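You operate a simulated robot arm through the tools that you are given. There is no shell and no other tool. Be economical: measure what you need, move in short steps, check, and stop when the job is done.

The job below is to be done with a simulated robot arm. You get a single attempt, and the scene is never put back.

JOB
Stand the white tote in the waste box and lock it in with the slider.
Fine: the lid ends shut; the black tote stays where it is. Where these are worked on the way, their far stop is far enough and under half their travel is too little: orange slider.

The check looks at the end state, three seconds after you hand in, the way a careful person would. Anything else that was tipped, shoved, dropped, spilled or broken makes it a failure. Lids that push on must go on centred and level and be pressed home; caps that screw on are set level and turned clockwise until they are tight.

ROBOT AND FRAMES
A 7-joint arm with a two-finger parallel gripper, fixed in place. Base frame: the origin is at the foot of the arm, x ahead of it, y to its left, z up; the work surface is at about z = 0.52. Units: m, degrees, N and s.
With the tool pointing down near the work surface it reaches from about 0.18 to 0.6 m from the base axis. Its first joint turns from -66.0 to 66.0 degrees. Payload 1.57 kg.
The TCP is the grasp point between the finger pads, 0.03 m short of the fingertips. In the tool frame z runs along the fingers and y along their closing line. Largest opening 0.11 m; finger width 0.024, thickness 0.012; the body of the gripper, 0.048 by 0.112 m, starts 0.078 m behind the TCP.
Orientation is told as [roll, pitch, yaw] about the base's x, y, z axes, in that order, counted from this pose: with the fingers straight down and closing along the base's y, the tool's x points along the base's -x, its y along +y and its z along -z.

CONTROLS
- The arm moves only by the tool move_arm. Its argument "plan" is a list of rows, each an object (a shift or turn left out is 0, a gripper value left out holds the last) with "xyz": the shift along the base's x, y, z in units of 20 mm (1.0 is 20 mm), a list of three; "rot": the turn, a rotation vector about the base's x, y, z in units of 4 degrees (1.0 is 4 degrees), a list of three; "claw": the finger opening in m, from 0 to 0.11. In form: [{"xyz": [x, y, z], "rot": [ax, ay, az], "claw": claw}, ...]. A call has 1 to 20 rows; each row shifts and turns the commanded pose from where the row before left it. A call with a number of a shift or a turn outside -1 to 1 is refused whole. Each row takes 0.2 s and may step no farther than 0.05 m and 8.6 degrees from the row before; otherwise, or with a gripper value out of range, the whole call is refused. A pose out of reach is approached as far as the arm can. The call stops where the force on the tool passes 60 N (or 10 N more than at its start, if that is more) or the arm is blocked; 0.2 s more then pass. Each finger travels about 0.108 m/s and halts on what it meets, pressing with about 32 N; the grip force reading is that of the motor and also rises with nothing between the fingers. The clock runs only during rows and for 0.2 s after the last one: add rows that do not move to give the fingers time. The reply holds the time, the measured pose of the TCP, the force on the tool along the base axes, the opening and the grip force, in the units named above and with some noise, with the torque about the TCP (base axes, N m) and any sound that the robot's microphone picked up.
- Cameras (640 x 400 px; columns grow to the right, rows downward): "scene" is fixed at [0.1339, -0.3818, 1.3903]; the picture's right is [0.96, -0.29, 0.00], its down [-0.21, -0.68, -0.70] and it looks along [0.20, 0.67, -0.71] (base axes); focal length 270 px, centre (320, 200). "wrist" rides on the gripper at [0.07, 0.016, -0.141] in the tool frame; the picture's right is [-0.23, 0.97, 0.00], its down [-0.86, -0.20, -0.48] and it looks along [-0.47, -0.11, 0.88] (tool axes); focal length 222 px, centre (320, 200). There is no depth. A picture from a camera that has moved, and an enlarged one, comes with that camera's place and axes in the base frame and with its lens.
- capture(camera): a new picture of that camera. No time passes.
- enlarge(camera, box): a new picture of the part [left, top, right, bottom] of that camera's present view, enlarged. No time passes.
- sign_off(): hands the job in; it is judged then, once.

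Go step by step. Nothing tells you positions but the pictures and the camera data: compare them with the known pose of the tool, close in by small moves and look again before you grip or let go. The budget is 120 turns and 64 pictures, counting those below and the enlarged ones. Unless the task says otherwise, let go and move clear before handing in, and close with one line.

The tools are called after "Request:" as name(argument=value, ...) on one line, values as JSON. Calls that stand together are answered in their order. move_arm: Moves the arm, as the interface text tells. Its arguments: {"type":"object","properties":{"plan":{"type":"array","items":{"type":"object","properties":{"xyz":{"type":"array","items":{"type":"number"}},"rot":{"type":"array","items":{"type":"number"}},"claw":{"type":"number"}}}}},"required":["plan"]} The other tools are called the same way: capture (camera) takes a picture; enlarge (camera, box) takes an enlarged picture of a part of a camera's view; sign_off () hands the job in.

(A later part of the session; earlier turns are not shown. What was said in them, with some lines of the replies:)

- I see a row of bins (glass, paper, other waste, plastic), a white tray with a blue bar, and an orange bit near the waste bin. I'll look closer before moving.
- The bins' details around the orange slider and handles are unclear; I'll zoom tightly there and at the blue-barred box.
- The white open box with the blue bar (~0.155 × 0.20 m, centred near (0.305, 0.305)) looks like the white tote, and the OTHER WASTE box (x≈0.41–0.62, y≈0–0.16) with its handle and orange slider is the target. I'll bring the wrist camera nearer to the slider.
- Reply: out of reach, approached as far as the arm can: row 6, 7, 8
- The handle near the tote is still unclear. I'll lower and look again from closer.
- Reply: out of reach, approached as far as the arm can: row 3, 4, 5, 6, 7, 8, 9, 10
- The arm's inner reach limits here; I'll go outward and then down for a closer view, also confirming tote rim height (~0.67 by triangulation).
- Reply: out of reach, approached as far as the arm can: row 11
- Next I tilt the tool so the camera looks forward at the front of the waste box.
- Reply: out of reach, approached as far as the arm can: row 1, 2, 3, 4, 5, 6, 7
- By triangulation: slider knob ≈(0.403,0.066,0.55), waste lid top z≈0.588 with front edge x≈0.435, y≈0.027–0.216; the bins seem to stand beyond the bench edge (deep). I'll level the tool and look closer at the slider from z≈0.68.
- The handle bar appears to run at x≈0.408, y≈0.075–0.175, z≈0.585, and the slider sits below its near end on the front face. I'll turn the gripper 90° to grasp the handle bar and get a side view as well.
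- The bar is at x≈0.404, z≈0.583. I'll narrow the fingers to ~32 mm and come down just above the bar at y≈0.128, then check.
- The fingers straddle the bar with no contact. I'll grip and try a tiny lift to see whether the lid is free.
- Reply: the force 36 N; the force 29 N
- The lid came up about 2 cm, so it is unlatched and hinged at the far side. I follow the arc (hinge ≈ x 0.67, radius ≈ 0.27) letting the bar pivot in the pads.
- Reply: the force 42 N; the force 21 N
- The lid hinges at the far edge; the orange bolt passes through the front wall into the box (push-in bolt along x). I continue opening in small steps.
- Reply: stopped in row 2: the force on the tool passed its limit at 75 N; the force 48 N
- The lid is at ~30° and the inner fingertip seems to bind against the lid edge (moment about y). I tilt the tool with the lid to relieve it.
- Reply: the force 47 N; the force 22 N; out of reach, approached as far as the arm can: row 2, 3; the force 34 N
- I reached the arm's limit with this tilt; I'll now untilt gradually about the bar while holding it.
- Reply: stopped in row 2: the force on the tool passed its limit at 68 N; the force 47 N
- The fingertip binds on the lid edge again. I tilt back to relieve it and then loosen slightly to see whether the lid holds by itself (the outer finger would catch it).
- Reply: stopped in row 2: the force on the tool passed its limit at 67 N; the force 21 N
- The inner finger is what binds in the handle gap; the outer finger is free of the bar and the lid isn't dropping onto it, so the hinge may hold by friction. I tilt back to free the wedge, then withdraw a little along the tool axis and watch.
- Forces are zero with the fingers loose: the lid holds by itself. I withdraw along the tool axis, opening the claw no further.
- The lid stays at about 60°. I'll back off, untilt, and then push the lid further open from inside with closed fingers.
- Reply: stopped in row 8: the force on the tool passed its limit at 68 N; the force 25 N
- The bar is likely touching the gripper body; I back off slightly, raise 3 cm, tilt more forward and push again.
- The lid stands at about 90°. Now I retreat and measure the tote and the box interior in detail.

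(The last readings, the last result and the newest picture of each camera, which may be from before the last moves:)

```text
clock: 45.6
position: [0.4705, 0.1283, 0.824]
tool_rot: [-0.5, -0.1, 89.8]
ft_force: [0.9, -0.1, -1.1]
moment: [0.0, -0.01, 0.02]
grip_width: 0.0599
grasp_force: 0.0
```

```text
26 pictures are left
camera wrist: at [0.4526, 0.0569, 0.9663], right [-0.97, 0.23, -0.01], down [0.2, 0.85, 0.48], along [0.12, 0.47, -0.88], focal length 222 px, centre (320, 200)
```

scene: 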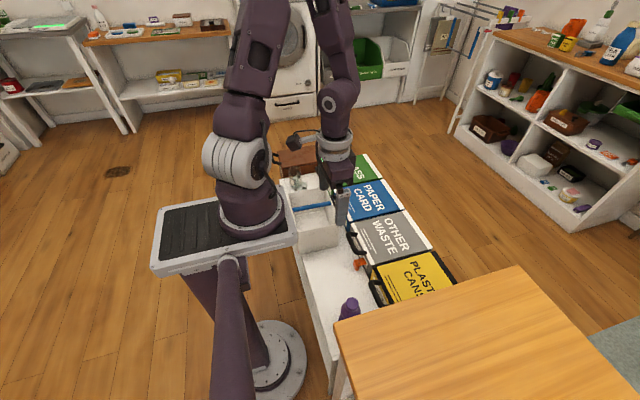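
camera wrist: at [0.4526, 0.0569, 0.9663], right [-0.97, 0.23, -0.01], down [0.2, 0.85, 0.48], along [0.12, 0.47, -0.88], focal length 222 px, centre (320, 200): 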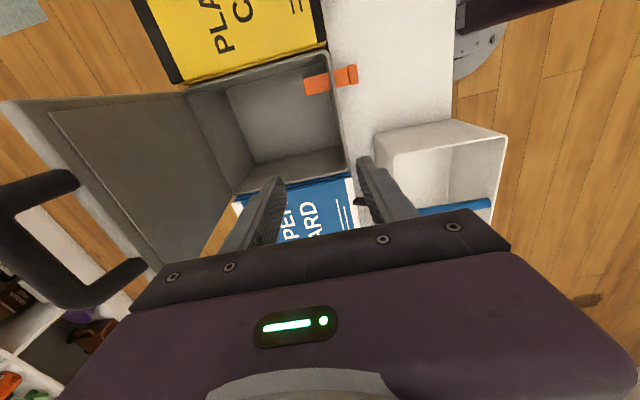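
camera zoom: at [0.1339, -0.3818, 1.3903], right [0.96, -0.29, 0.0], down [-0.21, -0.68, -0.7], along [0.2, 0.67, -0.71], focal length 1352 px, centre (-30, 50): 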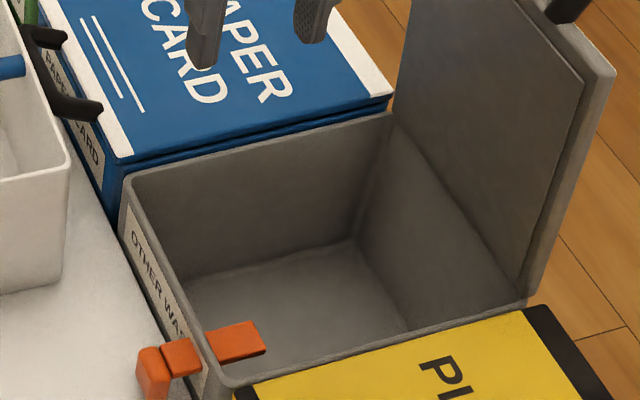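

The box interior is ~0.155 deep (floor z≈0.41), and the bolt juts ~3.5 cm inside at z≈0.56, just about tote-rim height, so it must be pulled out before the tote goes in. I turn back to yaw 0 over the knob.

Request:
move_arm(plan=[{"xyz": [-0.5, -0.3, 0], "rot": [0, 0, -1]}, {"xyz": [-0.5, -0.3, 0], "rot": [0, 0, -1]}, {"xyz": [-0.5, -0.3, 0], "rot": [0, 0, -1]}, {"xyz": [-0.5, -0.3, 0], "rot": [0, 0, -1]}, {"xyz": [-0.5, -0.3, 0], "rot": [0, 0, -1]}, {"xyz": [-0.5, -0.3, 0], "rot": [0, 0, -1]}, {"xyz": [-0.4, -0.3, 0], "rot": [0, 0, -1]}, {"xyz": [0, -0.3, 0], "rot": [0, 0, -1]}, {"xyz": [0, -0.3, 0], "rot": [0, 0, -1]}, {"xyz": [0, -0.3, 0], "rot": [0, 0, -1]}, {"rot": [0, 0, -1]}, {"rot": [0, 0, -1]}, {"rot": [0, 0, -1]}, {"rot": [0, 0, -1]}, {"rot": [0, 0, -1]}, {"rot": [0, 0, -1]}, {"rot": [0, 0, -1]}, {"rot": [0, 0, -1]}, {"rot": [0, 0, -1]}, {"rot": [0, 0, -1]}])

Request:
move_arm(plan=[{"rot": [0, 0, -1], "xyz": [0, 0, -0.8]}, {"rot": [0, 0.15, -1], "xyz": [0, 0, -0.8]}, {"rot": [0, 0, -0.45], "xyz": [0, 0, -1]}, {"xyz": [0, 0, -1]}, {"xyz": [0, 0, -1]}, {"xyz": [0, 0, -1]}, {"xyz": [0, 0, -1]}, {"xyz": [0, 0, -0.8]}, {}])

Request:
capture(camera="wrist")

```text
clock: 49.8
position: [0.4029, 0.0679, 0.8246]
tool_rot: [-0.4, -0.1, 9.7]
ft_force: [1.0, -0.8, -0.4]
moment: [0.0, 0.02, 0.01]
grip_width: 0.06
grasp_force: 0.0
```

```text
clock: 51.8
position: [0.4034, 0.0677, 0.6769]
tool_rot: [-0.5, 0.5, 0.0]
ft_force: [0.4, -0.1, -0.2]
moment: [0.06, 0.0, 0.02]
grip_width: 0.0599
grasp_force: 0.0
```

```text
25 pictures are left
camera wrist: at [0.3343, 0.085, 0.8201], right [0.23, 0.97, -0.01], down [0.86, -0.2, 0.47], along [0.46, -0.12, -0.88], focal length 222 px, centre (320, 200)
```

wrist: 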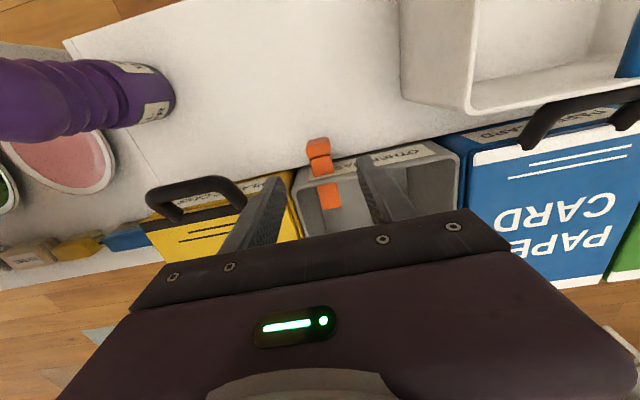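

Request:
move_arm(plan=[{"xyz": [0, -0.28, -1], "claw": 0.05}, {"xyz": [0, 0, -1]}, {"xyz": [0, 0, -1]}, {"xyz": [0, 0, -1]}, {"xyz": [0, 0, -1]}, {"xyz": [0, 0, -0.9]}, {}])

Request:
capture(camera="wrist")

```text
clock: 53.4
position: [0.4016, 0.0617, 0.5586]
tool_rot: [-0.5, 0.5, 0.1]
ft_force: [-0.8, 0.1, 0.0]
moment: [0.02, 0.0, 0.0]
grip_width: 0.0499
grasp_force: 0.1
```

```text
24 pictures are left
camera wrist: at [0.3338, 0.0784, 0.7009], right [0.23, 0.97, -0.01], down [0.86, -0.2, 0.47], along [0.46, -0.12, -0.88], focal length 222 px, centre (320, 200)
```

wrist: 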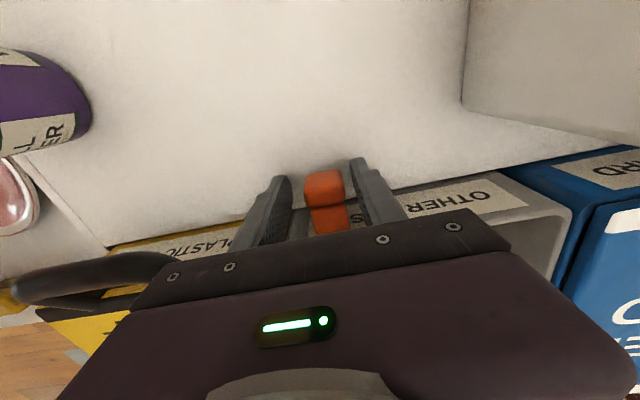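

The knob is between the fingers. I grip it and pull gently toward the arm.

Request:
move_arm(plan=[{"claw": 0.0}, {}, {}])

Request:
move_arm(plan=[{"xyz": [-0.4, 0, 0]}, {"xyz": [-0.4, 0, 0]}, {}])

```text
clock: 54.2
position: [0.4033, 0.065, 0.5576]
tool_rot: [-0.1, 0.5, 0.1]
ft_force: [-0.9, 34.5, -17.2]
moment: [0.37, -0.11, 0.14]
grip_width: 0.0298
grasp_force: 39.4
```

```text
clock: 55.0
position: [0.3858, 0.0654, 0.5578]
tool_rot: [-0.2, 0.5, 0.0]
ft_force: [-0.2, 37.0, -23.7]
moment: [0.35, -0.94, 0.14]
grip_width: 0.0296
grasp_force: 39.4
```

It slides freely outward along x. I relieve the sideways force and pull on to its stop.

Request:
move_arm(plan=[{"xyz": [-0.3, 0.2, -0.1]}, {"xyz": [-0.4, 0, 0]}, {"xyz": [-0.4, 0, 0]}, {"xyz": [-0.4, 0, 0]}, {"xyz": [-0.4, 0, 0]}, {}])

Request:
enlarge(camera="scene", box=[330, 200, 430, 280])

```text
clock: 56.4
position: [0.3535, 0.0655, 0.5566]
tool_rot: [-0.6, -0.2, -0.2]
ft_force: [37.0, -20.0, 1.6]
moment: [1.04, -0.37, 0.17]
grip_width: 0.03
grasp_force: 39.7
```

```text
5.00 times, centred on (380, 240) of scene
camera zoom: at [0.1344, -0.3821, 1.3902], right [0.96, -0.29, 0.0], down [-0.21, -0.68, -0.7], along [0.2, 0.67, -0.71], focal length 1352 px, centre (20, 0)
```

zoom: 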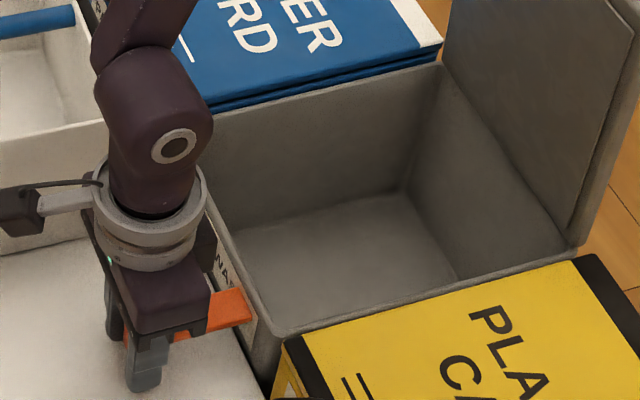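

The bolt is at its outer stop and flush with the wall. I release, rise, and move over the tote's blue bar for a look.

Request:
move_arm(plan=[{"xyz": [0.15, 0, 0], "claw": 0.06}, {}, {"xyz": [0, 0, 1]}, {"xyz": [0, 0, 1]}, {"xyz": [0, 0, 1]}, {"xyz": [0, 0, 1]}, {"xyz": [0, 0, 1]}, {"xyz": [0, 0, 1]}, {"xyz": [0, 0, 1]}, {"xyz": [0, 0, 1]}, {"xyz": [0, 0, 1]}, {"xyz": [0, 0, 1]}, {"xyz": [-0.2, 1, 0]}, {"xyz": [-0.2, 1, 0]}, {"xyz": [-0.2, 1, 0]}, {"xyz": [-0.3, 1, 0]}, {"xyz": [-0.3, 1, 0]}, {"xyz": [-0.3, 1, 0]}, {"xyz": [-0.3, 1, 0]}, {"xyz": [-0.3, 1, 0]}])

Request:
capture(camera="wrist")

```text
clock: 60.6
position: [0.3109, 0.227, 0.7573]
tool_rot: [-0.5, 0.5, -0.1]
ft_force: [0.6, 0.3, -0.7]
moment: [-0.04, 0.01, -0.01]
grip_width: 0.06
grasp_force: 0.2
```

```text
22 pictures are left
camera wrist: at [0.2418, 0.2434, 0.8998], right [0.23, 0.97, -0.01], down [0.86, -0.2, 0.47], along [0.46, -0.12, -0.88], focal length 222 px, centre (320, 200)
```

wrist: 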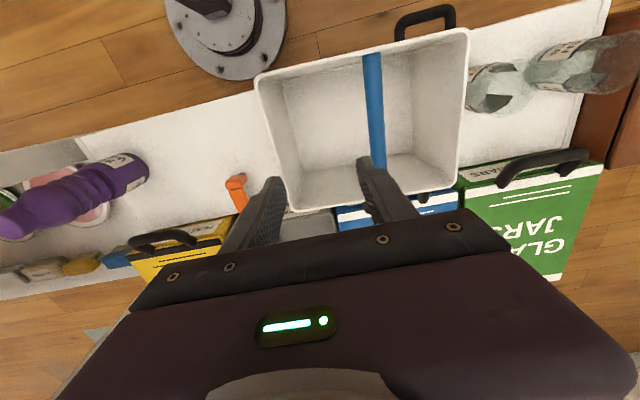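

Tote spans x≈0.228–0.377, y≈0.178–0.373, rim z≈0.665; bar at y≈0.28. I move above the bar and look again.

Request:
move_arm(plan=[{"xyz": [-0.2, 0.9, 0]}, {"xyz": [-0.2, 0.9, 0]}, {"xyz": [0, 0.85, 0]}, {"xyz": [0, 0, -1]}, {"xyz": [0, 0, -1]}, {}])

Request:
capture(camera="wrist")

```text
clock: 62.0
position: [0.3022, 0.2795, 0.7161]
tool_rot: [-0.5, 0.5, 0.0]
ft_force: [0.4, -0.7, -0.4]
moment: [0.02, -0.01, -0.03]
grip_width: 0.06
grasp_force: 0.0
```

```text
21 pictures are left
camera wrist: at [0.2333, 0.2965, 0.8593], right [0.23, 0.97, -0.01], down [0.86, -0.2, 0.47], along [0.46, -0.12, -0.88], focal length 222 px, centre (320, 200)
```

wrist: 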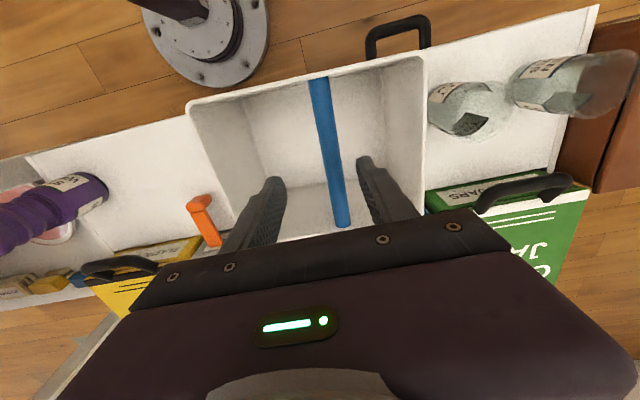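

Request:
move_arm(plan=[{"xyz": [0.05, 0.2, -1], "rot": [0.12, 0, -0.6]}, {"xyz": [0, 0, -1]}, {"xyz": [0, 0, -0.95]}, {}, {"claw": 0.0}, {}, {}])

```text
clock: 63.6
position: [0.3015, 0.2824, 0.6564]
tool_rot: [0.0, 0.4, -2.4]
ft_force: [-0.3, -0.7, 0.8]
moment: [0.06, -0.01, -0.02]
grip_width: 0.0174
grasp_force: 31.6
```

The bar is gripped (17 mm). I lift slowly and watch the load.

Request:
move_arm(plan=[{"xyz": [0, 0, 0.5]}, {"xyz": [0, 0, 0.5]}, {"xyz": [0, 0, 1]}, {"xyz": [0, 0, 1]}, {"xyz": [0, 0, 1]}, {"xyz": [0, 0, 1]}, {"xyz": [0, 0, 1]}, {"xyz": [0, 0, 1]}, {"xyz": [0, 0, 1]}, {}])

Request:
capture(camera="scene")

```text
clock: 65.8
position: [0.3027, 0.2844, 0.8157]
tool_rot: [0.1, 0.5, -2.4]
ft_force: [-0.2, 0.0, -3.1]
moment: [0.02, 0.0, 0.0]
grip_width: 0.0175
grasp_force: 31.9
```

```text
20 pictures are left
```

scene: 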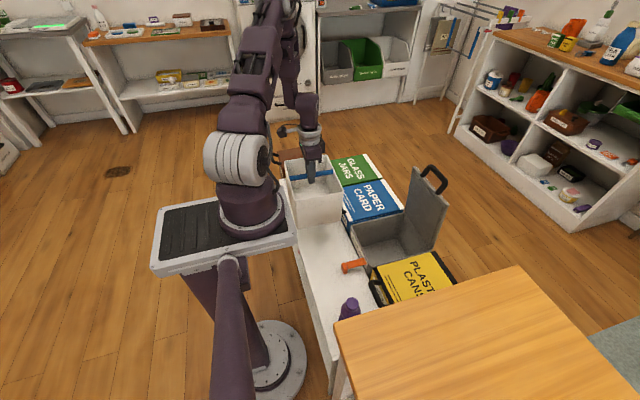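

The tote is up cleanly (3 N). I move it forward away from the post, then turn it 90° while going over toward the waste box.

Request:
move_arm(plan=[{"xyz": [1, 0, 0]}, {"xyz": [1, 0, 0]}, {"xyz": [1, 0, 0]}, {"xyz": [1, 0, 0]}, {"xyz": [0.9, 0, 0], "rot": [0, 0, 1]}, {"xyz": [0, -0.7, 0], "rot": [0, 0, 1]}, {"xyz": [0, -0.7, 0], "rot": [0, 0, 1]}, {"xyz": [0, -0.7, 0], "rot": [0, 0, 1]}, {"xyz": [0, -0.7, 0], "rot": [0, 0, 1]}, {"xyz": [0, -0.7, 0], "rot": [0, 0, 1]}, {"xyz": [0, -0.7, 0], "rot": [0, 0, 1]}, {"xyz": [0, -0.7, 0], "rot": [0, 0, 1]}, {"xyz": [0, -0.7, 0], "rot": [0, 0, 1]}, {"xyz": [0, -0.7, 0], "rot": [0, 0, 1]}, {"xyz": [0, -0.7, 0], "rot": [0, 0, 1]}, {"xyz": [0, -0.7, 0], "rot": [0, 0, 1]}, {"rot": [0, 0, 1]}, {"rot": [0, 0, 1]}, {"rot": [0, 0, 1]}, {"rot": [0, 0, 1]}])

Request:
move_arm(plan=[{"rot": [0, 0, 1]}, {"rot": [0, 0, 1]}, {"rot": [0, 0, 1]}, {"rot": [0, 0, 1]}, {"rot": [0, 0, 1]}, {"rot": [0, 0, 1]}, {"rot": [0, 0, 1]}, {"rot": [0, 0, 0.1]}, {}])

```text
clock: 70.0
position: [0.4013, 0.1289, 0.8171]
tool_rot: [-0.1, 0.5, 61.8]
ft_force: [-0.2, 0.0, -4.7]
moment: [0.01, 0.04, 0.01]
grip_width: 0.017
grasp_force: 32.1
```

```text
clock: 72.0
position: [0.4006, 0.1296, 0.8169]
tool_rot: [0.0, 0.5, 90.0]
ft_force: [-0.2, -1.4, -3.3]
moment: [0.01, 0.05, 0.01]
grip_width: 0.0172
grasp_force: 32.0
```

Request:
move_arm(plan=[{"xyz": [1, -0.4, 0]}, {"xyz": [1, 0, 0]}, {"xyz": [1, 0, 0]}, {"xyz": [1, 0, 0]}, {"xyz": [1, 0, 0]}, {"xyz": [1, 0, 0]}, {"xyz": [1, 0, 0]}, {}])

Request:
enlarge(camera="scene", box=[330, 130, 470, 280])

Request:
capture(camera="wrist")

```text
clock: 73.8
position: [0.5351, 0.1203, 0.8154]
tool_rot: [0.7, 0.6, 90.0]
ft_force: [-44.5, 2.3, -5.8]
moment: [-0.24, 0.47, -0.08]
grip_width: 0.0175
grasp_force: 31.4
```

```text
2.67 times, centred on (400, 205) of scene
camera zoom: at [0.133, -0.3817, 1.3905], right [0.96, -0.29, 0.0], down [-0.21, -0.68, -0.7], along [0.2, 0.67, -0.71], focal length 721 px, centre (107, 187)
```

zoom: 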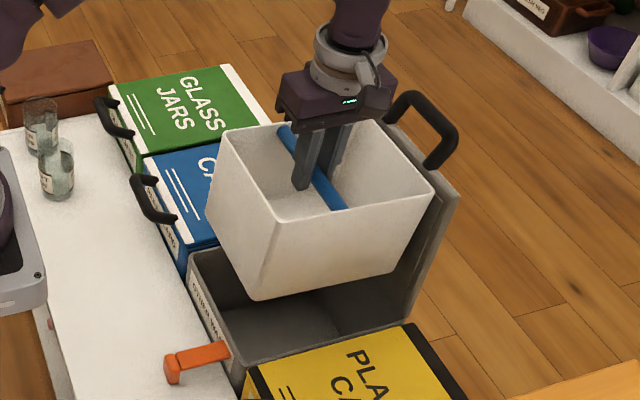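

```text
18 pictures are left
camera wrist: at [0.5203, 0.0514, 0.9593], right [-0.97, 0.23, 0.01], down [0.2, 0.86, 0.47], along [0.1, 0.46, -0.89], focal length 222 px, centre (320, 200)
```

wrist: 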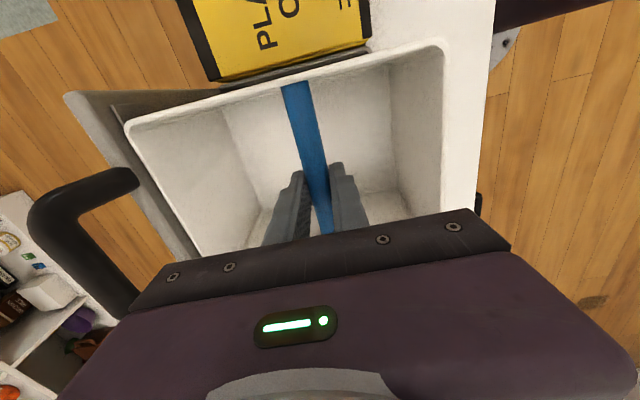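

The tote rim is touching the lid, which leans ~4° toward us. I back off 7 mm, then lower while easing forward so the tote clears both the lid and the front wall.

Request:
move_arm(plan=[{"xyz": [-0.35, 0, 0]}, {}, {"xyz": [0, 0, -0.6]}, {"xyz": [0.02, 0, -0.6]}, {}])

```text
clock: 75.0
position: [0.5362, 0.1212, 0.7922]
tool_rot: [-0.2, 0.4, 89.9]
ft_force: [1.0, 0.1, -3.5]
moment: [-0.01, 0.08, -0.02]
grip_width: 0.0176
grasp_force: 32.2
```

Request:
move_arm(plan=[{"xyz": [0.03, 0, -0.6]}, {"xyz": [0.05, 0, -0.6]}, {"xyz": [0.05, 0, -0.6]}, {"xyz": [0.06, 0, -0.6]}, {"xyz": [0.06, 0, -0.6]}, {}])

Request:
enlarge(camera="scene", box=[340, 150, 450, 280])

Request:
capture(camera="wrist")

```text
clock: 76.4
position: [0.5395, 0.1203, 0.7329]
tool_rot: [0.0, 0.5, 90.1]
ft_force: [-0.3, 0.0, -3.3]
moment: [0.02, 0.08, 0.02]
grip_width: 0.0173
grasp_force: 32.0
```

```text
3.08 times, centred on (395, 215) of scene
camera zoom: at [0.134, -0.3818, 1.3903], right [0.96, -0.29, 0.0], down [-0.21, -0.68, -0.7], along [0.2, 0.67, -0.71], focal length 832 px, centre (89, 154)
```

zoom: 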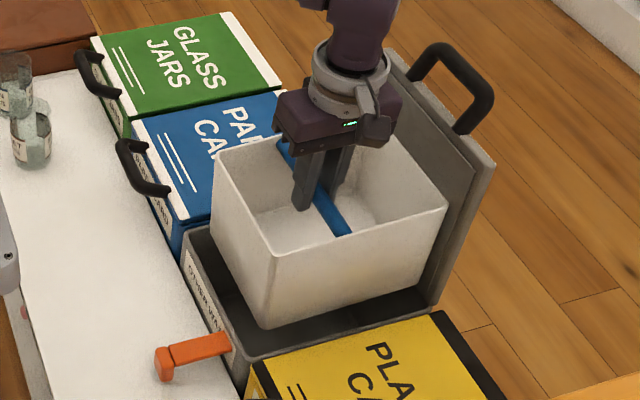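

```text
16 pictures are left
camera wrist: at [0.5226, 0.0512, 0.8758], right [-0.97, 0.23, 0.0], down [0.2, 0.86, 0.47], along [0.11, 0.46, -0.88], focal length 222 px, centre (320, 200)
```

wrist: 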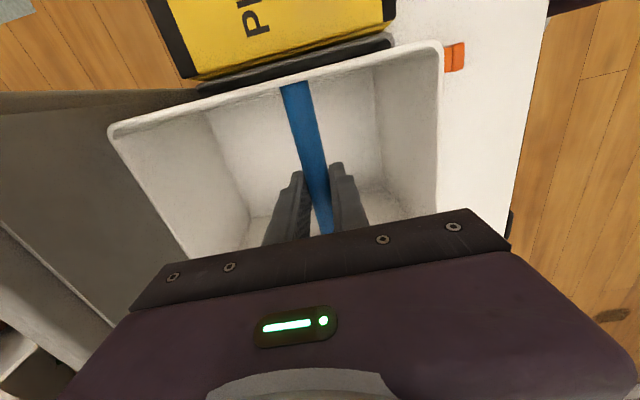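

The tote is level and its base sits inside the opening. I keep lowering, easing to centre, and check forces.

Request:
move_arm(plan=[{"xyz": [0.05, 0.02, -0.8]}, {"xyz": [0.05, 0.02, -0.8]}, {"xyz": [0.05, 0, -0.8]}, {"xyz": [0.05, 0, -0.8]}, {"xyz": [0.05, 0, -0.8]}, {"xyz": [0, 0, -0.8]}, {"xyz": [0, 0, -0.8]}, {"xyz": [0, 0, -0.8]}, {"xyz": [0, 0, -0.8]}, {}])

```text
clock: 78.6
position: [0.5439, 0.1213, 0.5896]
tool_rot: [0.0, 0.6, 90.1]
ft_force: [-0.6, 0.6, -2.2]
moment: [0.01, 0.02, 0.04]
grip_width: 0.0173
grasp_force: 32.5
```

Request:
move_arm(plan=[{"xyz": [0, 0, -0.4]}, {"xyz": [0, 0, -0.4]}, {"xyz": [0, 0, -0.3]}, {"xyz": [0, 0, -0.3]}, {}])

Request:
enlarge(camera="scene", box=[340, 170, 450, 280])

```text
clock: 79.8
position: [0.5432, 0.1225, 0.5602]
tool_rot: [-0.1, 0.5, 90.0]
ft_force: [0.0, -0.8, -3.9]
moment: [-0.03, 0.05, 0.03]
grip_width: 0.0172
grasp_force: 32.3
```

```text
3.64 times, centred on (395, 225) of scene
camera zoom: at [0.1339, -0.3818, 1.3903], right [0.96, -0.29, 0.0], down [-0.21, -0.68, -0.7], along [0.2, 0.67, -0.71], focal length 984 px, centre (47, 109)
```

zoom: 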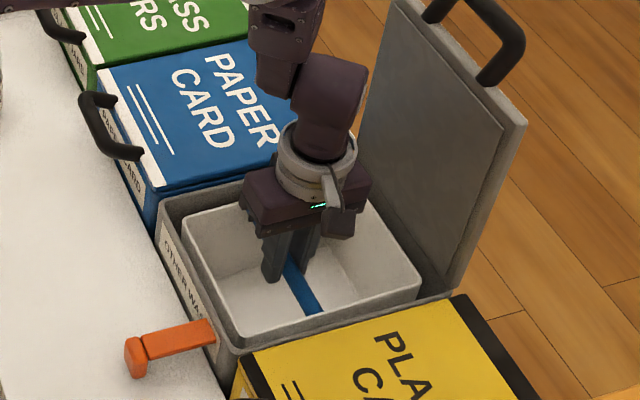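

Request:
move_arm(plan=[{"xyz": [0, 0, -0.25]}, {"xyz": [0, 0, -0.25]}, {"xyz": [0, 0, -0.2]}, {}])

```text
clock: 80.8
position: [0.5445, 0.121, 0.5481]
tool_rot: [-0.1, 0.5, 90.0]
ft_force: [-9.4, 0.5, 30.3]
moment: [-0.05, 0.11, -0.04]
grip_width: 0.0175
grasp_force: 31.9
```

The tote has landed on the floor of the box. I relieve the pressure, release and rise.

Request:
move_arm(plan=[{"xyz": [0, 0, 0.12]}, {}, {"claw": 0.04}, {}, {"xyz": [0, 0, 1]}, {"xyz": [0, 0, 1]}, {"xyz": [0, 0, 1]}, {"xyz": [0, 0, 1]}, {"xyz": [0, 0, 1]}, {"xyz": [0, 0, 1]}, {"xyz": [-1, 0, 1]}, {"xyz": [-1, 0, 1]}, {"xyz": [-1, 0, 1]}, {"xyz": [-1, 0, 1]}, {"xyz": [-1, 0, 0]}, {"xyz": [-1, 0, 0]}, {}])

Request:
enlarge(camera="scene", box=[340, 190, 430, 280])

Request:
capture(camera="wrist")

```text
clock: 84.4
position: [0.4252, 0.123, 0.7489]
tool_rot: [0.0, 0.5, 90.0]
ft_force: [0.3, 0.2, 0.1]
moment: [0.02, -0.01, -0.01]
grip_width: 0.0401
grasp_force: 0.1
```

```text
4.44 times, centred on (385, 235) of scene
camera zoom: at [0.1339, -0.3818, 1.3903], right [0.96, -0.29, 0.0], down [-0.21, -0.68, -0.7], along [0.2, 0.67, -0.71], focal length 1202 px, centre (31, 44)
```

zoom: 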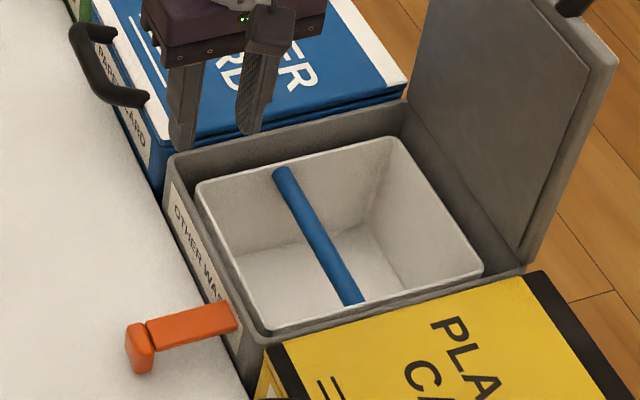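

```text
13 pictures are left
camera wrist: at [0.4079, 0.0522, 0.8915], right [-0.97, 0.23, 0.0], down [0.2, 0.86, 0.47], along [0.11, 0.46, -0.88], focal length 222 px, centre (320, 200)
```

wrist: 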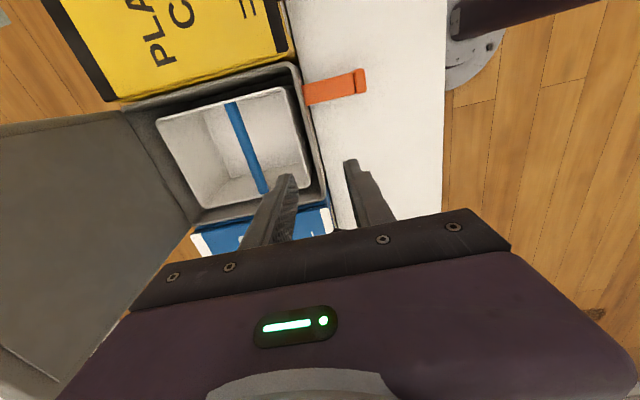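

The tote stands level and centred in the box, its rim ~2 cm below the box rim. Next I bring closed fingers down in front of the knob to push the bolt in while the lid is open so I can watch it.

Request:
move_arm(plan=[{"xyz": [-0.96, -0.48, 0], "claw": 0}, {"xyz": [-0.96, -0.48, 0]}, {"xyz": [-0.96, -0.48, 0]}, {"xyz": [-0.96, -0.48, 0]}, {"xyz": [-0.96, -0.48, 0]}, {"xyz": [-0.96, -0.48, 0]}, {"xyz": [0, 0, -1]}, {"xyz": [0, 0, -1]}, {"xyz": [0, 0, -1]}, {"xyz": [0, 0, -1]}, {"xyz": [0, 0, -1]}, {"xyz": [0, 0, -1]}, {"xyz": [0, 0, -1]}, {"xyz": [0, 0, -1]}, {"xyz": [0, 0, -1]}, {"xyz": [0, 0, -0.4]}, {}])

Request:
enlarge(camera="scene", box=[320, 210, 400, 290])

```text
clock: 88.0
position: [0.3079, 0.0648, 0.5609]
tool_rot: [-0.1, 0.4, 89.9]
ft_force: [-0.3, 0.1, 0.4]
moment: [0.01, 0.01, 0.0]
grip_width: 0.0
grasp_force: 21.4
```

```text
5.00 times, centred on (360, 250) of scene
camera zoom: at [0.1339, -0.3818, 1.3903], right [0.96, -0.29, 0.0], down [-0.21, -0.68, -0.7], along [0.2, 0.67, -0.71], focal length 1352 px, centre (120, -50)
```

zoom: 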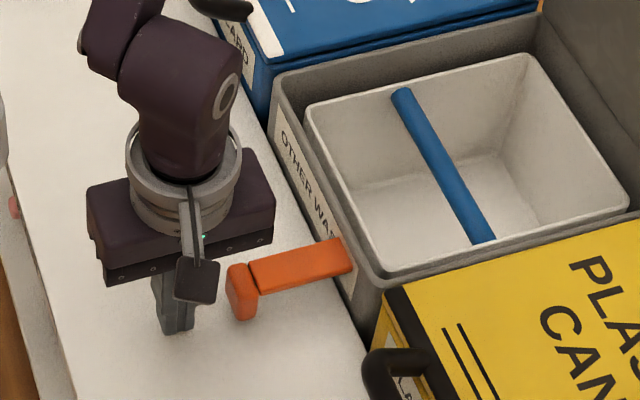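

Request:
move_arm(plan=[{"xyz": [0.6, 0, 0]}, {"xyz": [0.6, 0, 0]}, {"xyz": [0.6, 0, 0]}, {"xyz": [0.6, 0, 0]}, {}])

Request:
enlarge(camera="scene", box=[320, 210, 400, 290])

```text
clock: 89.2
position: [0.3581, 0.0648, 0.5612]
tool_rot: [0.0, 0.5, 90.0]
ft_force: [-0.4, -0.8, -0.8]
moment: [0.01, 0.04, 0.01]
grip_width: 0.0002
grasp_force: 21.2
```

```text
5.00 times, centred on (360, 250) of scene
camera zoom: at [0.1339, -0.3818, 1.3903], right [0.96, -0.29, 0.0], down [-0.21, -0.68, -0.7], along [0.2, 0.67, -0.71], focal length 1352 px, centre (120, -50)
```

zoom: 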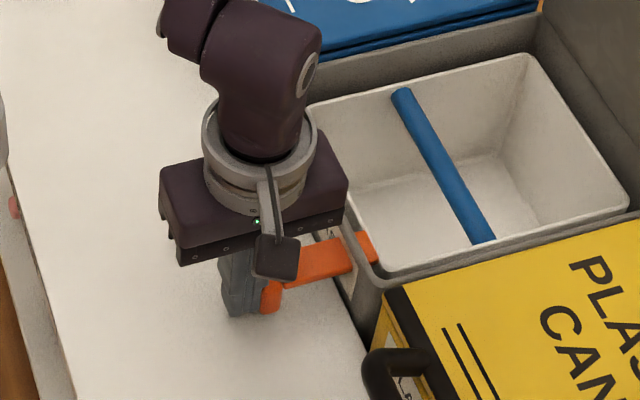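

The bolt slides in freely above the tote's rim. I push on toward the inner stop.

Request:
move_arm(plan=[{"xyz": [0.5, 0, 0]}, {"xyz": [0.5, 0, 0]}, {"xyz": [0.4, 0, 0]}, {"xyz": [0.4, 0, 0]}, {"xyz": [0.4, 0, 0]}, {"xyz": [0.4, 0, 0]}, {}])

Request:
enlarge(camera="scene", box=[330, 200, 420, 290])

```text
clock: 90.3
position: [0.3869, 0.0637, 0.5608]
tool_rot: [1.3, 0.7, 90.0]
ft_force: [-10.7, 1.6, 0.6]
moment: [-0.02, -0.05, 0.05]
grip_width: 0.0
grasp_force: 21.7
stopped in row 5: the force on the tool passed its limit at 69 N (the readings are from after the stop); the commanded pose is now the measured one
```

```text
4.44 times, centred on (375, 245) of scene
camera zoom: at [0.1337, -0.3818, 1.3904], right [0.96, -0.29, 0.0], down [-0.21, -0.68, -0.7], along [0.2, 0.67, -0.71], focal length 1202 px, centre (76, 0)
```

zoom: 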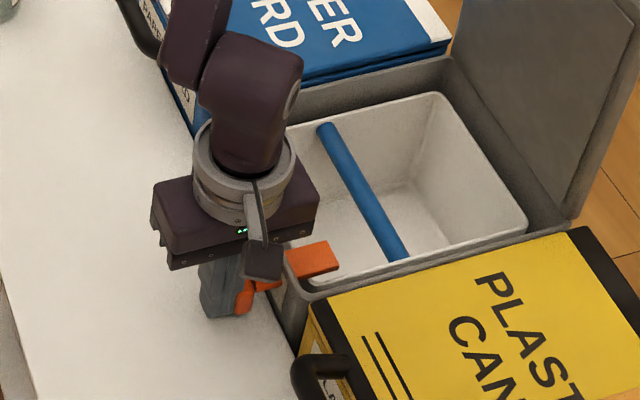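

The bolt is at its inner stop, lying over the tote's rim. I back off and rise, tilting forward toward the lid's handle to pull it closed.

Request:
move_arm(plan=[{"xyz": [-0.8, 0, 0]}, {"xyz": [0, 0, 1]}, {"xyz": [0, 0, 1]}, {"xyz": [0, 0, 1]}, {"xyz": [0, 0, 1]}, {"xyz": [0, 0, 1]}, {"xyz": [0, 0, 1]}, {"xyz": [0, 0.5, 1]}, {"xyz": [0, 0.5, 1]}, {"xyz": [0.5, 0.5, 1]}, {"xyz": [1, 0.5, 1]}, {"xyz": [1, 0.5, 1]}, {"xyz": [1, 0.3, 1]}, {"xyz": [1, 0, 1], "rot": [0, -1, 0]}, {"xyz": [1, 0, 1], "rot": [0, -1, 0]}, {"xyz": [1, 0, 1], "rot": [0, -1, 0]}, {"xyz": [0.7, 0, 1], "rot": [0, -1, 0]}, {"xyz": [0.3, 0, 1], "rot": [0, -1, 0]}, {"rot": [0, -1, 0], "claw": 0.1}, {}])

Request:
move_arm(plan=[{"rot": [0, -1, 0]}, {"rot": [0, -1, 0]}, {"rot": [0, -1, 0]}, {"rot": [0, -1, 0]}, {}])

Request:
capture(camera="scene")

```text
clock: 94.5
position: [0.5229, 0.1215, 0.8997]
tool_rot: [-23.0, 0.7, 89.8]
ft_force: [-0.2, -0.4, 0.4]
moment: [0.03, 0.0, 0.01]
grip_width: 0.0998
grasp_force: 0.0
```

```text
clock: 95.7
position: [0.5235, 0.119, 0.9007]
tool_rot: [-39.0, 0.7, 89.6]
ft_force: [-0.5, -0.3, 0.4]
moment: [0.0, 0.0, 0.01]
grip_width: 0.1003
grasp_force: 0.0
```

```text
9 pictures are left
```

scene: 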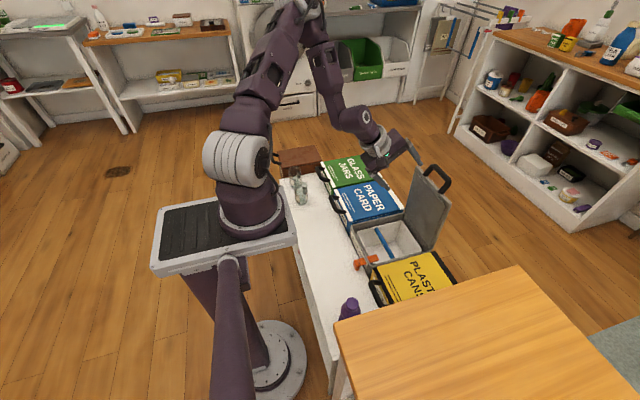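

The bar is at about (0.672, 0.125, 0.855). I'll go forward above it so the far finger comes down behind the bar.

Request:
move_arm(plan=[{"xyz": [0.8, 0.2, 0.5]}, {"xyz": [0.8, 0.1, 0.5]}, {"xyz": [0.8, 0, 0.5]}, {"xyz": [0.8, 0, 0]}, {"xyz": [0.8, 0, 0]}, {"xyz": [0.8, 0, 0]}, {"xyz": [0.8, 0, 0]}, {"xyz": [0.75, 0, 0]}, {}])

Request:
enlarge(camera="scene", box=[360, 110, 480, 230])

```text
clock: 97.7
position: [0.6497, 0.1249, 0.9306]
tool_rot: [-38.9, 0.7, 89.6]
ft_force: [0.9, -0.3, -0.2]
moment: [-0.01, -0.03, 0.01]
grip_width: 0.0998
grasp_force: 0.0
```

```text
3.33 times, centred on (420, 170) of scene
camera zoom: at [0.1339, -0.3818, 1.3903], right [0.96, -0.29, 0.0], down [-0.21, -0.68, -0.7], along [0.2, 0.67, -0.71], focal length 902 px, centre (-13, 300)
```

zoom: 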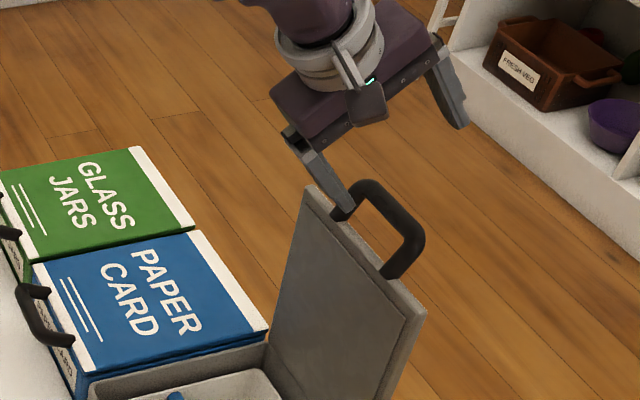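

Request:
move_arm(plan=[{"xyz": [0, 0, -0.8]}, {"xyz": [0, 0, -0.8]}, {"xyz": [0, 0, -0.8]}, {"xyz": [0, 0, -0.8]}, {"xyz": [0, 0, -0.8]}, {"xyz": [0, 0, -0.6]}, {}])

Request:
enlarge(camera="scene", box=[380, 130, 460, 210])

```text
clock: 99.3
position: [0.6489, 0.1273, 0.8385]
tool_rot: [-38.9, 0.7, 89.7]
ft_force: [0.1, 0.4, 0.6]
moment: [-0.02, 0.01, 0.01]
grip_width: 0.0998
grasp_force: 0.0
```

```text
5.00 times, centred on (420, 170) of scene
camera zoom: at [0.1339, -0.3818, 1.3903], right [0.96, -0.29, 0.0], down [-0.21, -0.68, -0.7], along [0.2, 0.67, -0.71], focal length 1352 px, centre (-180, 350)
```

zoom: 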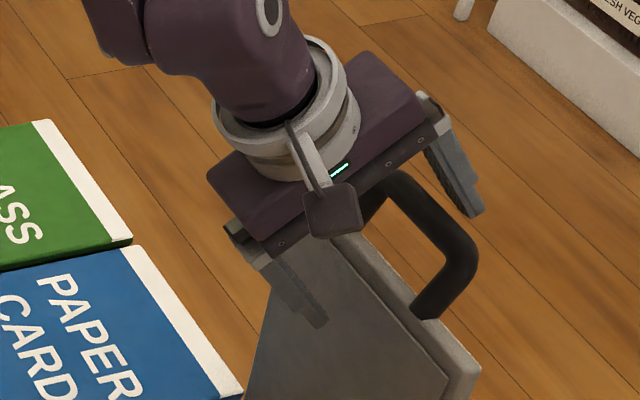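

The bar lies between the fingers with the far finger behind it. I pull the lid over along its arc, turning the tool with it.

Request:
move_arm(plan=[{"xyz": [-0.98, 0, -0.03]}, {"xyz": [-0.97, 0, -0.1], "rot": [0, 1, 0]}, {"xyz": [-0.97, 0, -0.17], "rot": [0, 1, 0]}, {"xyz": [-0.95, 0, -0.24], "rot": [0, 1, 0]}, {"xyz": [-0.93, 0, -0.3], "rot": [0, 1, 0]}, {}])

```text
clock: 100.7
position: [0.5531, 0.1272, 0.8218]
tool_rot: [-22.8, 0.7, 89.8]
ft_force: [-0.7, -0.2, 0.0]
moment: [0.02, -0.01, 0.0]
grip_width: 0.1001
grasp_force: 0.1
```

Request:
move_arm(plan=[{"xyz": [-0.91, 0, -0.37], "rot": [0, 1, 0]}, {"xyz": [-0.88, 0, -0.43], "rot": [0, 1, 0]}, {"xyz": [-0.85, 0, -0.49], "rot": [0, 1, 0]}, {}])

Request:
enlarge(camera="scene", box=[340, 130, 480, 270])

```text
clock: 101.7
position: [0.4995, 0.1267, 0.7952]
tool_rot: [-11.0, 0.8, 89.9]
ft_force: [-0.1, 1.7, -0.3]
moment: [-0.02, 0.0, 0.0]
grip_width: 0.1002
grasp_force: 0.0
```

```text
2.86 times, centred on (410, 200) of scene
camera zoom: at [0.1339, -0.3818, 1.3903], right [0.96, -0.29, 0.0], down [-0.21, -0.68, -0.7], along [0.2, 0.67, -0.71], focal length 773 px, centre (63, 200)
```

zoom: 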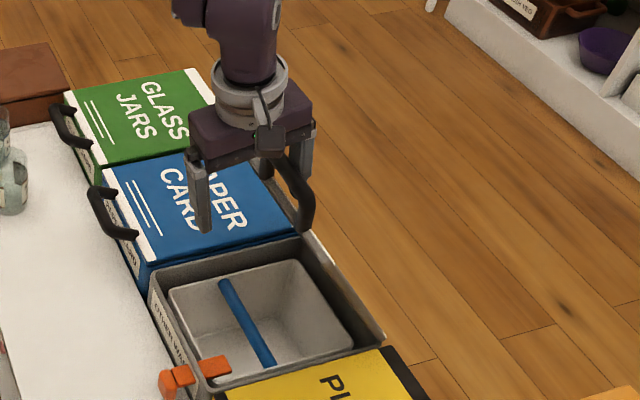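

The lid follows (≈57°). Continuing down the arc.

Request:
move_arm(plan=[{"xyz": [-0.8, 0, -0.56], "rot": [0, 1, 0]}, {"xyz": [-0.76, 0, -0.61], "rot": [0, 1, 0]}, {"xyz": [-0.71, 0, -0.66], "rot": [0, 1, 0]}, {"xyz": [-0.66, 0, -0.71], "rot": [0, 1, 0]}, {"xyz": [-0.61, 0, -0.76], "rot": [0, 1, 0]}, {"xyz": [-0.56, 0, -0.8], "rot": [0, 1, 0]}, {}])

Request:
enlarge(camera="scene", box=[330, 150, 450, 270])

```text
clock: 103.3
position: [0.4194, 0.1259, 0.7134]
tool_rot: [13.2, 0.7, 90.3]
ft_force: [0.1, 0.4, -0.3]
moment: [0.02, -0.01, -0.02]
grip_width: 0.1
grasp_force: 0.1
```

```text
3.33 times, centred on (390, 210) of scene
camera zoom: at [0.1339, -0.3818, 1.3903], right [0.96, -0.29, 0.0], down [-0.21, -0.68, -0.7], along [0.2, 0.67, -0.71], focal length 902 px, centre (87, 167)
```

zoom: 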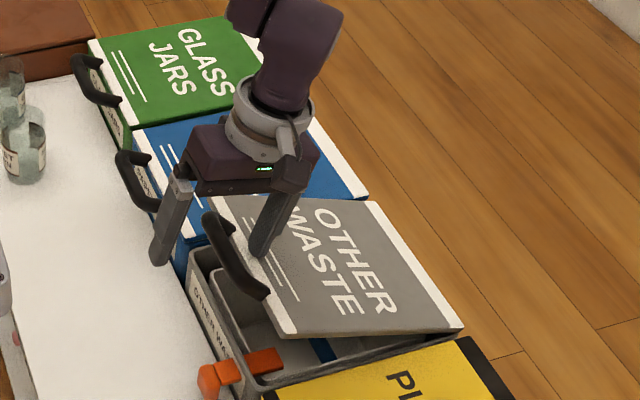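

The lid is nearly down (~25°). I withdraw upward, close the fingers, and press the lid shut from above near its front edge.

Request:
move_arm(plan=[{"xyz": [0.2, 0, 1]}, {"xyz": [0.2, 0, 1]}, {"xyz": [0.2, 0, 1]}, {"xyz": [0.3, 0, 0.5], "rot": [0, -1, 0], "claw": 0.0}, {"xyz": [0.5, 0, 0], "rot": [0, -1, 0]}, {"xyz": [0.6, -0.2, 0], "rot": [0, -1, 0]}, {"xyz": [0.6, 0, 0], "rot": [0, -0.3, 0]}, {}, {"xyz": [0, 0, -1]}, {"xyz": [0, 0, -1]}, {"xyz": [0, 0, -1]}, {"xyz": [0, 0, -1]}, {"xyz": [0, 0, -0.8]}, {}])

```text
clock: 106.3
position: [0.471, 0.121, 0.6874]
tool_rot: [0.0, 0.8, 90.0]
ft_force: [-0.6, 0.7, 0.2]
moment: [-0.04, 0.0, -0.01]
grip_width: 0.0001
grasp_force: 21.9
```

Request:
move_arm(plan=[{"xyz": [0, 0, -0.5]}, {"xyz": [0, 0, -0.5]}, {"xyz": [0, 0, -0.5]}, {"xyz": [0, 0, -0.5]}, {"xyz": [0, 0, -0.5]}, {"xyz": [0, 0, -0.5]}, {"xyz": [0, 0, -0.3]}, {"xyz": [0, 0, -0.2]}, {"xyz": [0, 0, -0.2]}, {}])

Request:
enlarge(camera="scene", box=[330, 180, 450, 290])

```text
clock: 108.1
position: [0.4714, 0.1211, 0.6215]
tool_rot: [-0.1, 0.9, 90.1]
ft_force: [-12.5, -0.5, 41.1]
moment: [0.45, 0.36, 0.2]
grip_width: 0.0
grasp_force: 21.2
stopped in row 8: the force on the tool passed its limit at 75 N (the readings are from after the stop); the commanded pose is now the measured one
```

```text
3.64 times, centred on (390, 235) of scene
camera zoom: at [0.1331, -0.382, 1.3904], right [0.96, -0.29, 0.0], down [-0.21, -0.68, -0.7], along [0.2, 0.67, -0.71], focal length 984 px, centre (66, 73)
```

zoom: 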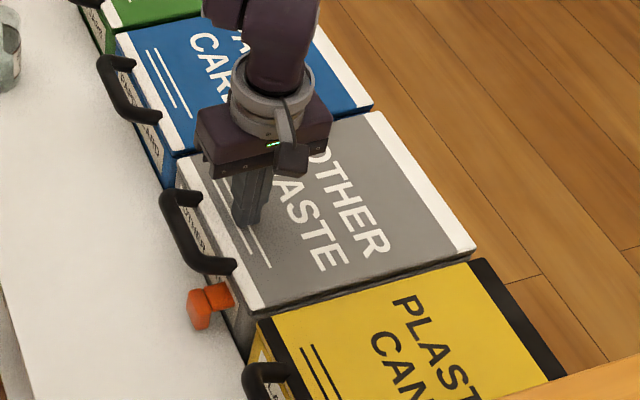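

The lid is pressed shut. I rise clear and take a final look.

Request:
move_arm(plan=[{"xyz": [0, 0, 1]}, {"xyz": [0, 0, 1]}, {"xyz": [0, 0, 1]}, {"xyz": [0, 0, 1]}, {"xyz": [0, 0, 1]}, {"xyz": [0, 0, 1]}, {"xyz": [0, 0, 1]}, {"xyz": [0, 0, 1]}, {"xyz": [0, 0, 1]}, {"xyz": [0, 0, 1]}, {}])

Request:
enlarge(camera="scene", box=[270, 140, 460, 330])

Request:
enlarge(camera="wrist", box=[160, 0, 480, 240])

```text
clock: 110.5
position: [0.4718, 0.1222, 0.8222]
tool_rot: [-0.1, 0.9, 90.2]
ft_force: [-0.7, 0.0, 0.3]
moment: [-0.02, 0.0, 0.01]
grip_width: 0.0
grasp_force: 21.1
```

```text
2.11 times, centred on (365, 235) of scene
camera zoom: at [0.1339, -0.3818, 1.3903], right [0.96, -0.29, 0.0], down [-0.21, -0.68, -0.7], along [0.2, 0.67, -0.71], focal length 569 px, centre (225, 126)
```

zoom: 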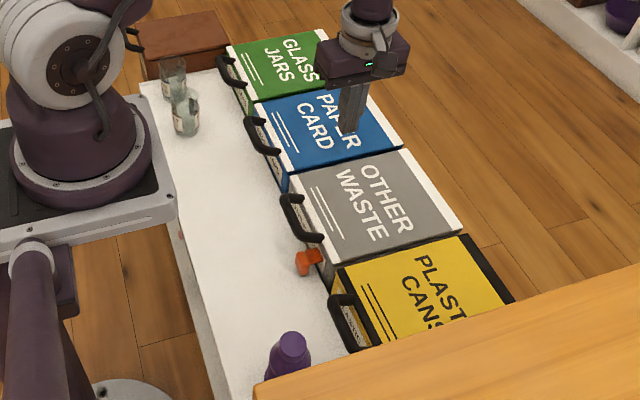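

```text
1.67 times, centred on (320, 120) of wrist
camera zoom: at [0.4545, 0.0534, 0.9651], right [-0.97, 0.23, -0.01], down [0.2, 0.86, 0.47], along [0.11, 0.45, -0.88], focal length 370 px, centre (320, 333)
```

zoom: 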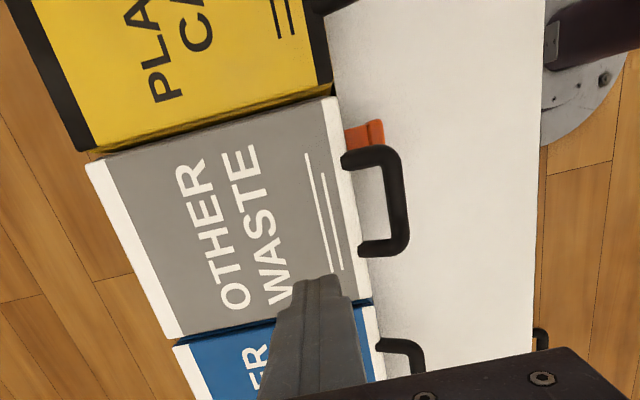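

The tote is in the waste box, the bolt is at its inner stop over the tote's rim, the lid is shut flush, nothing else I can see in the last pictures was moved, and the arm is clear. I hand in.

Request:
sign_off()

```text
The job is handed in.
```

The white tote stands in the waste box, locked in with the orange slider pushed to its stop, and the lid is shut.
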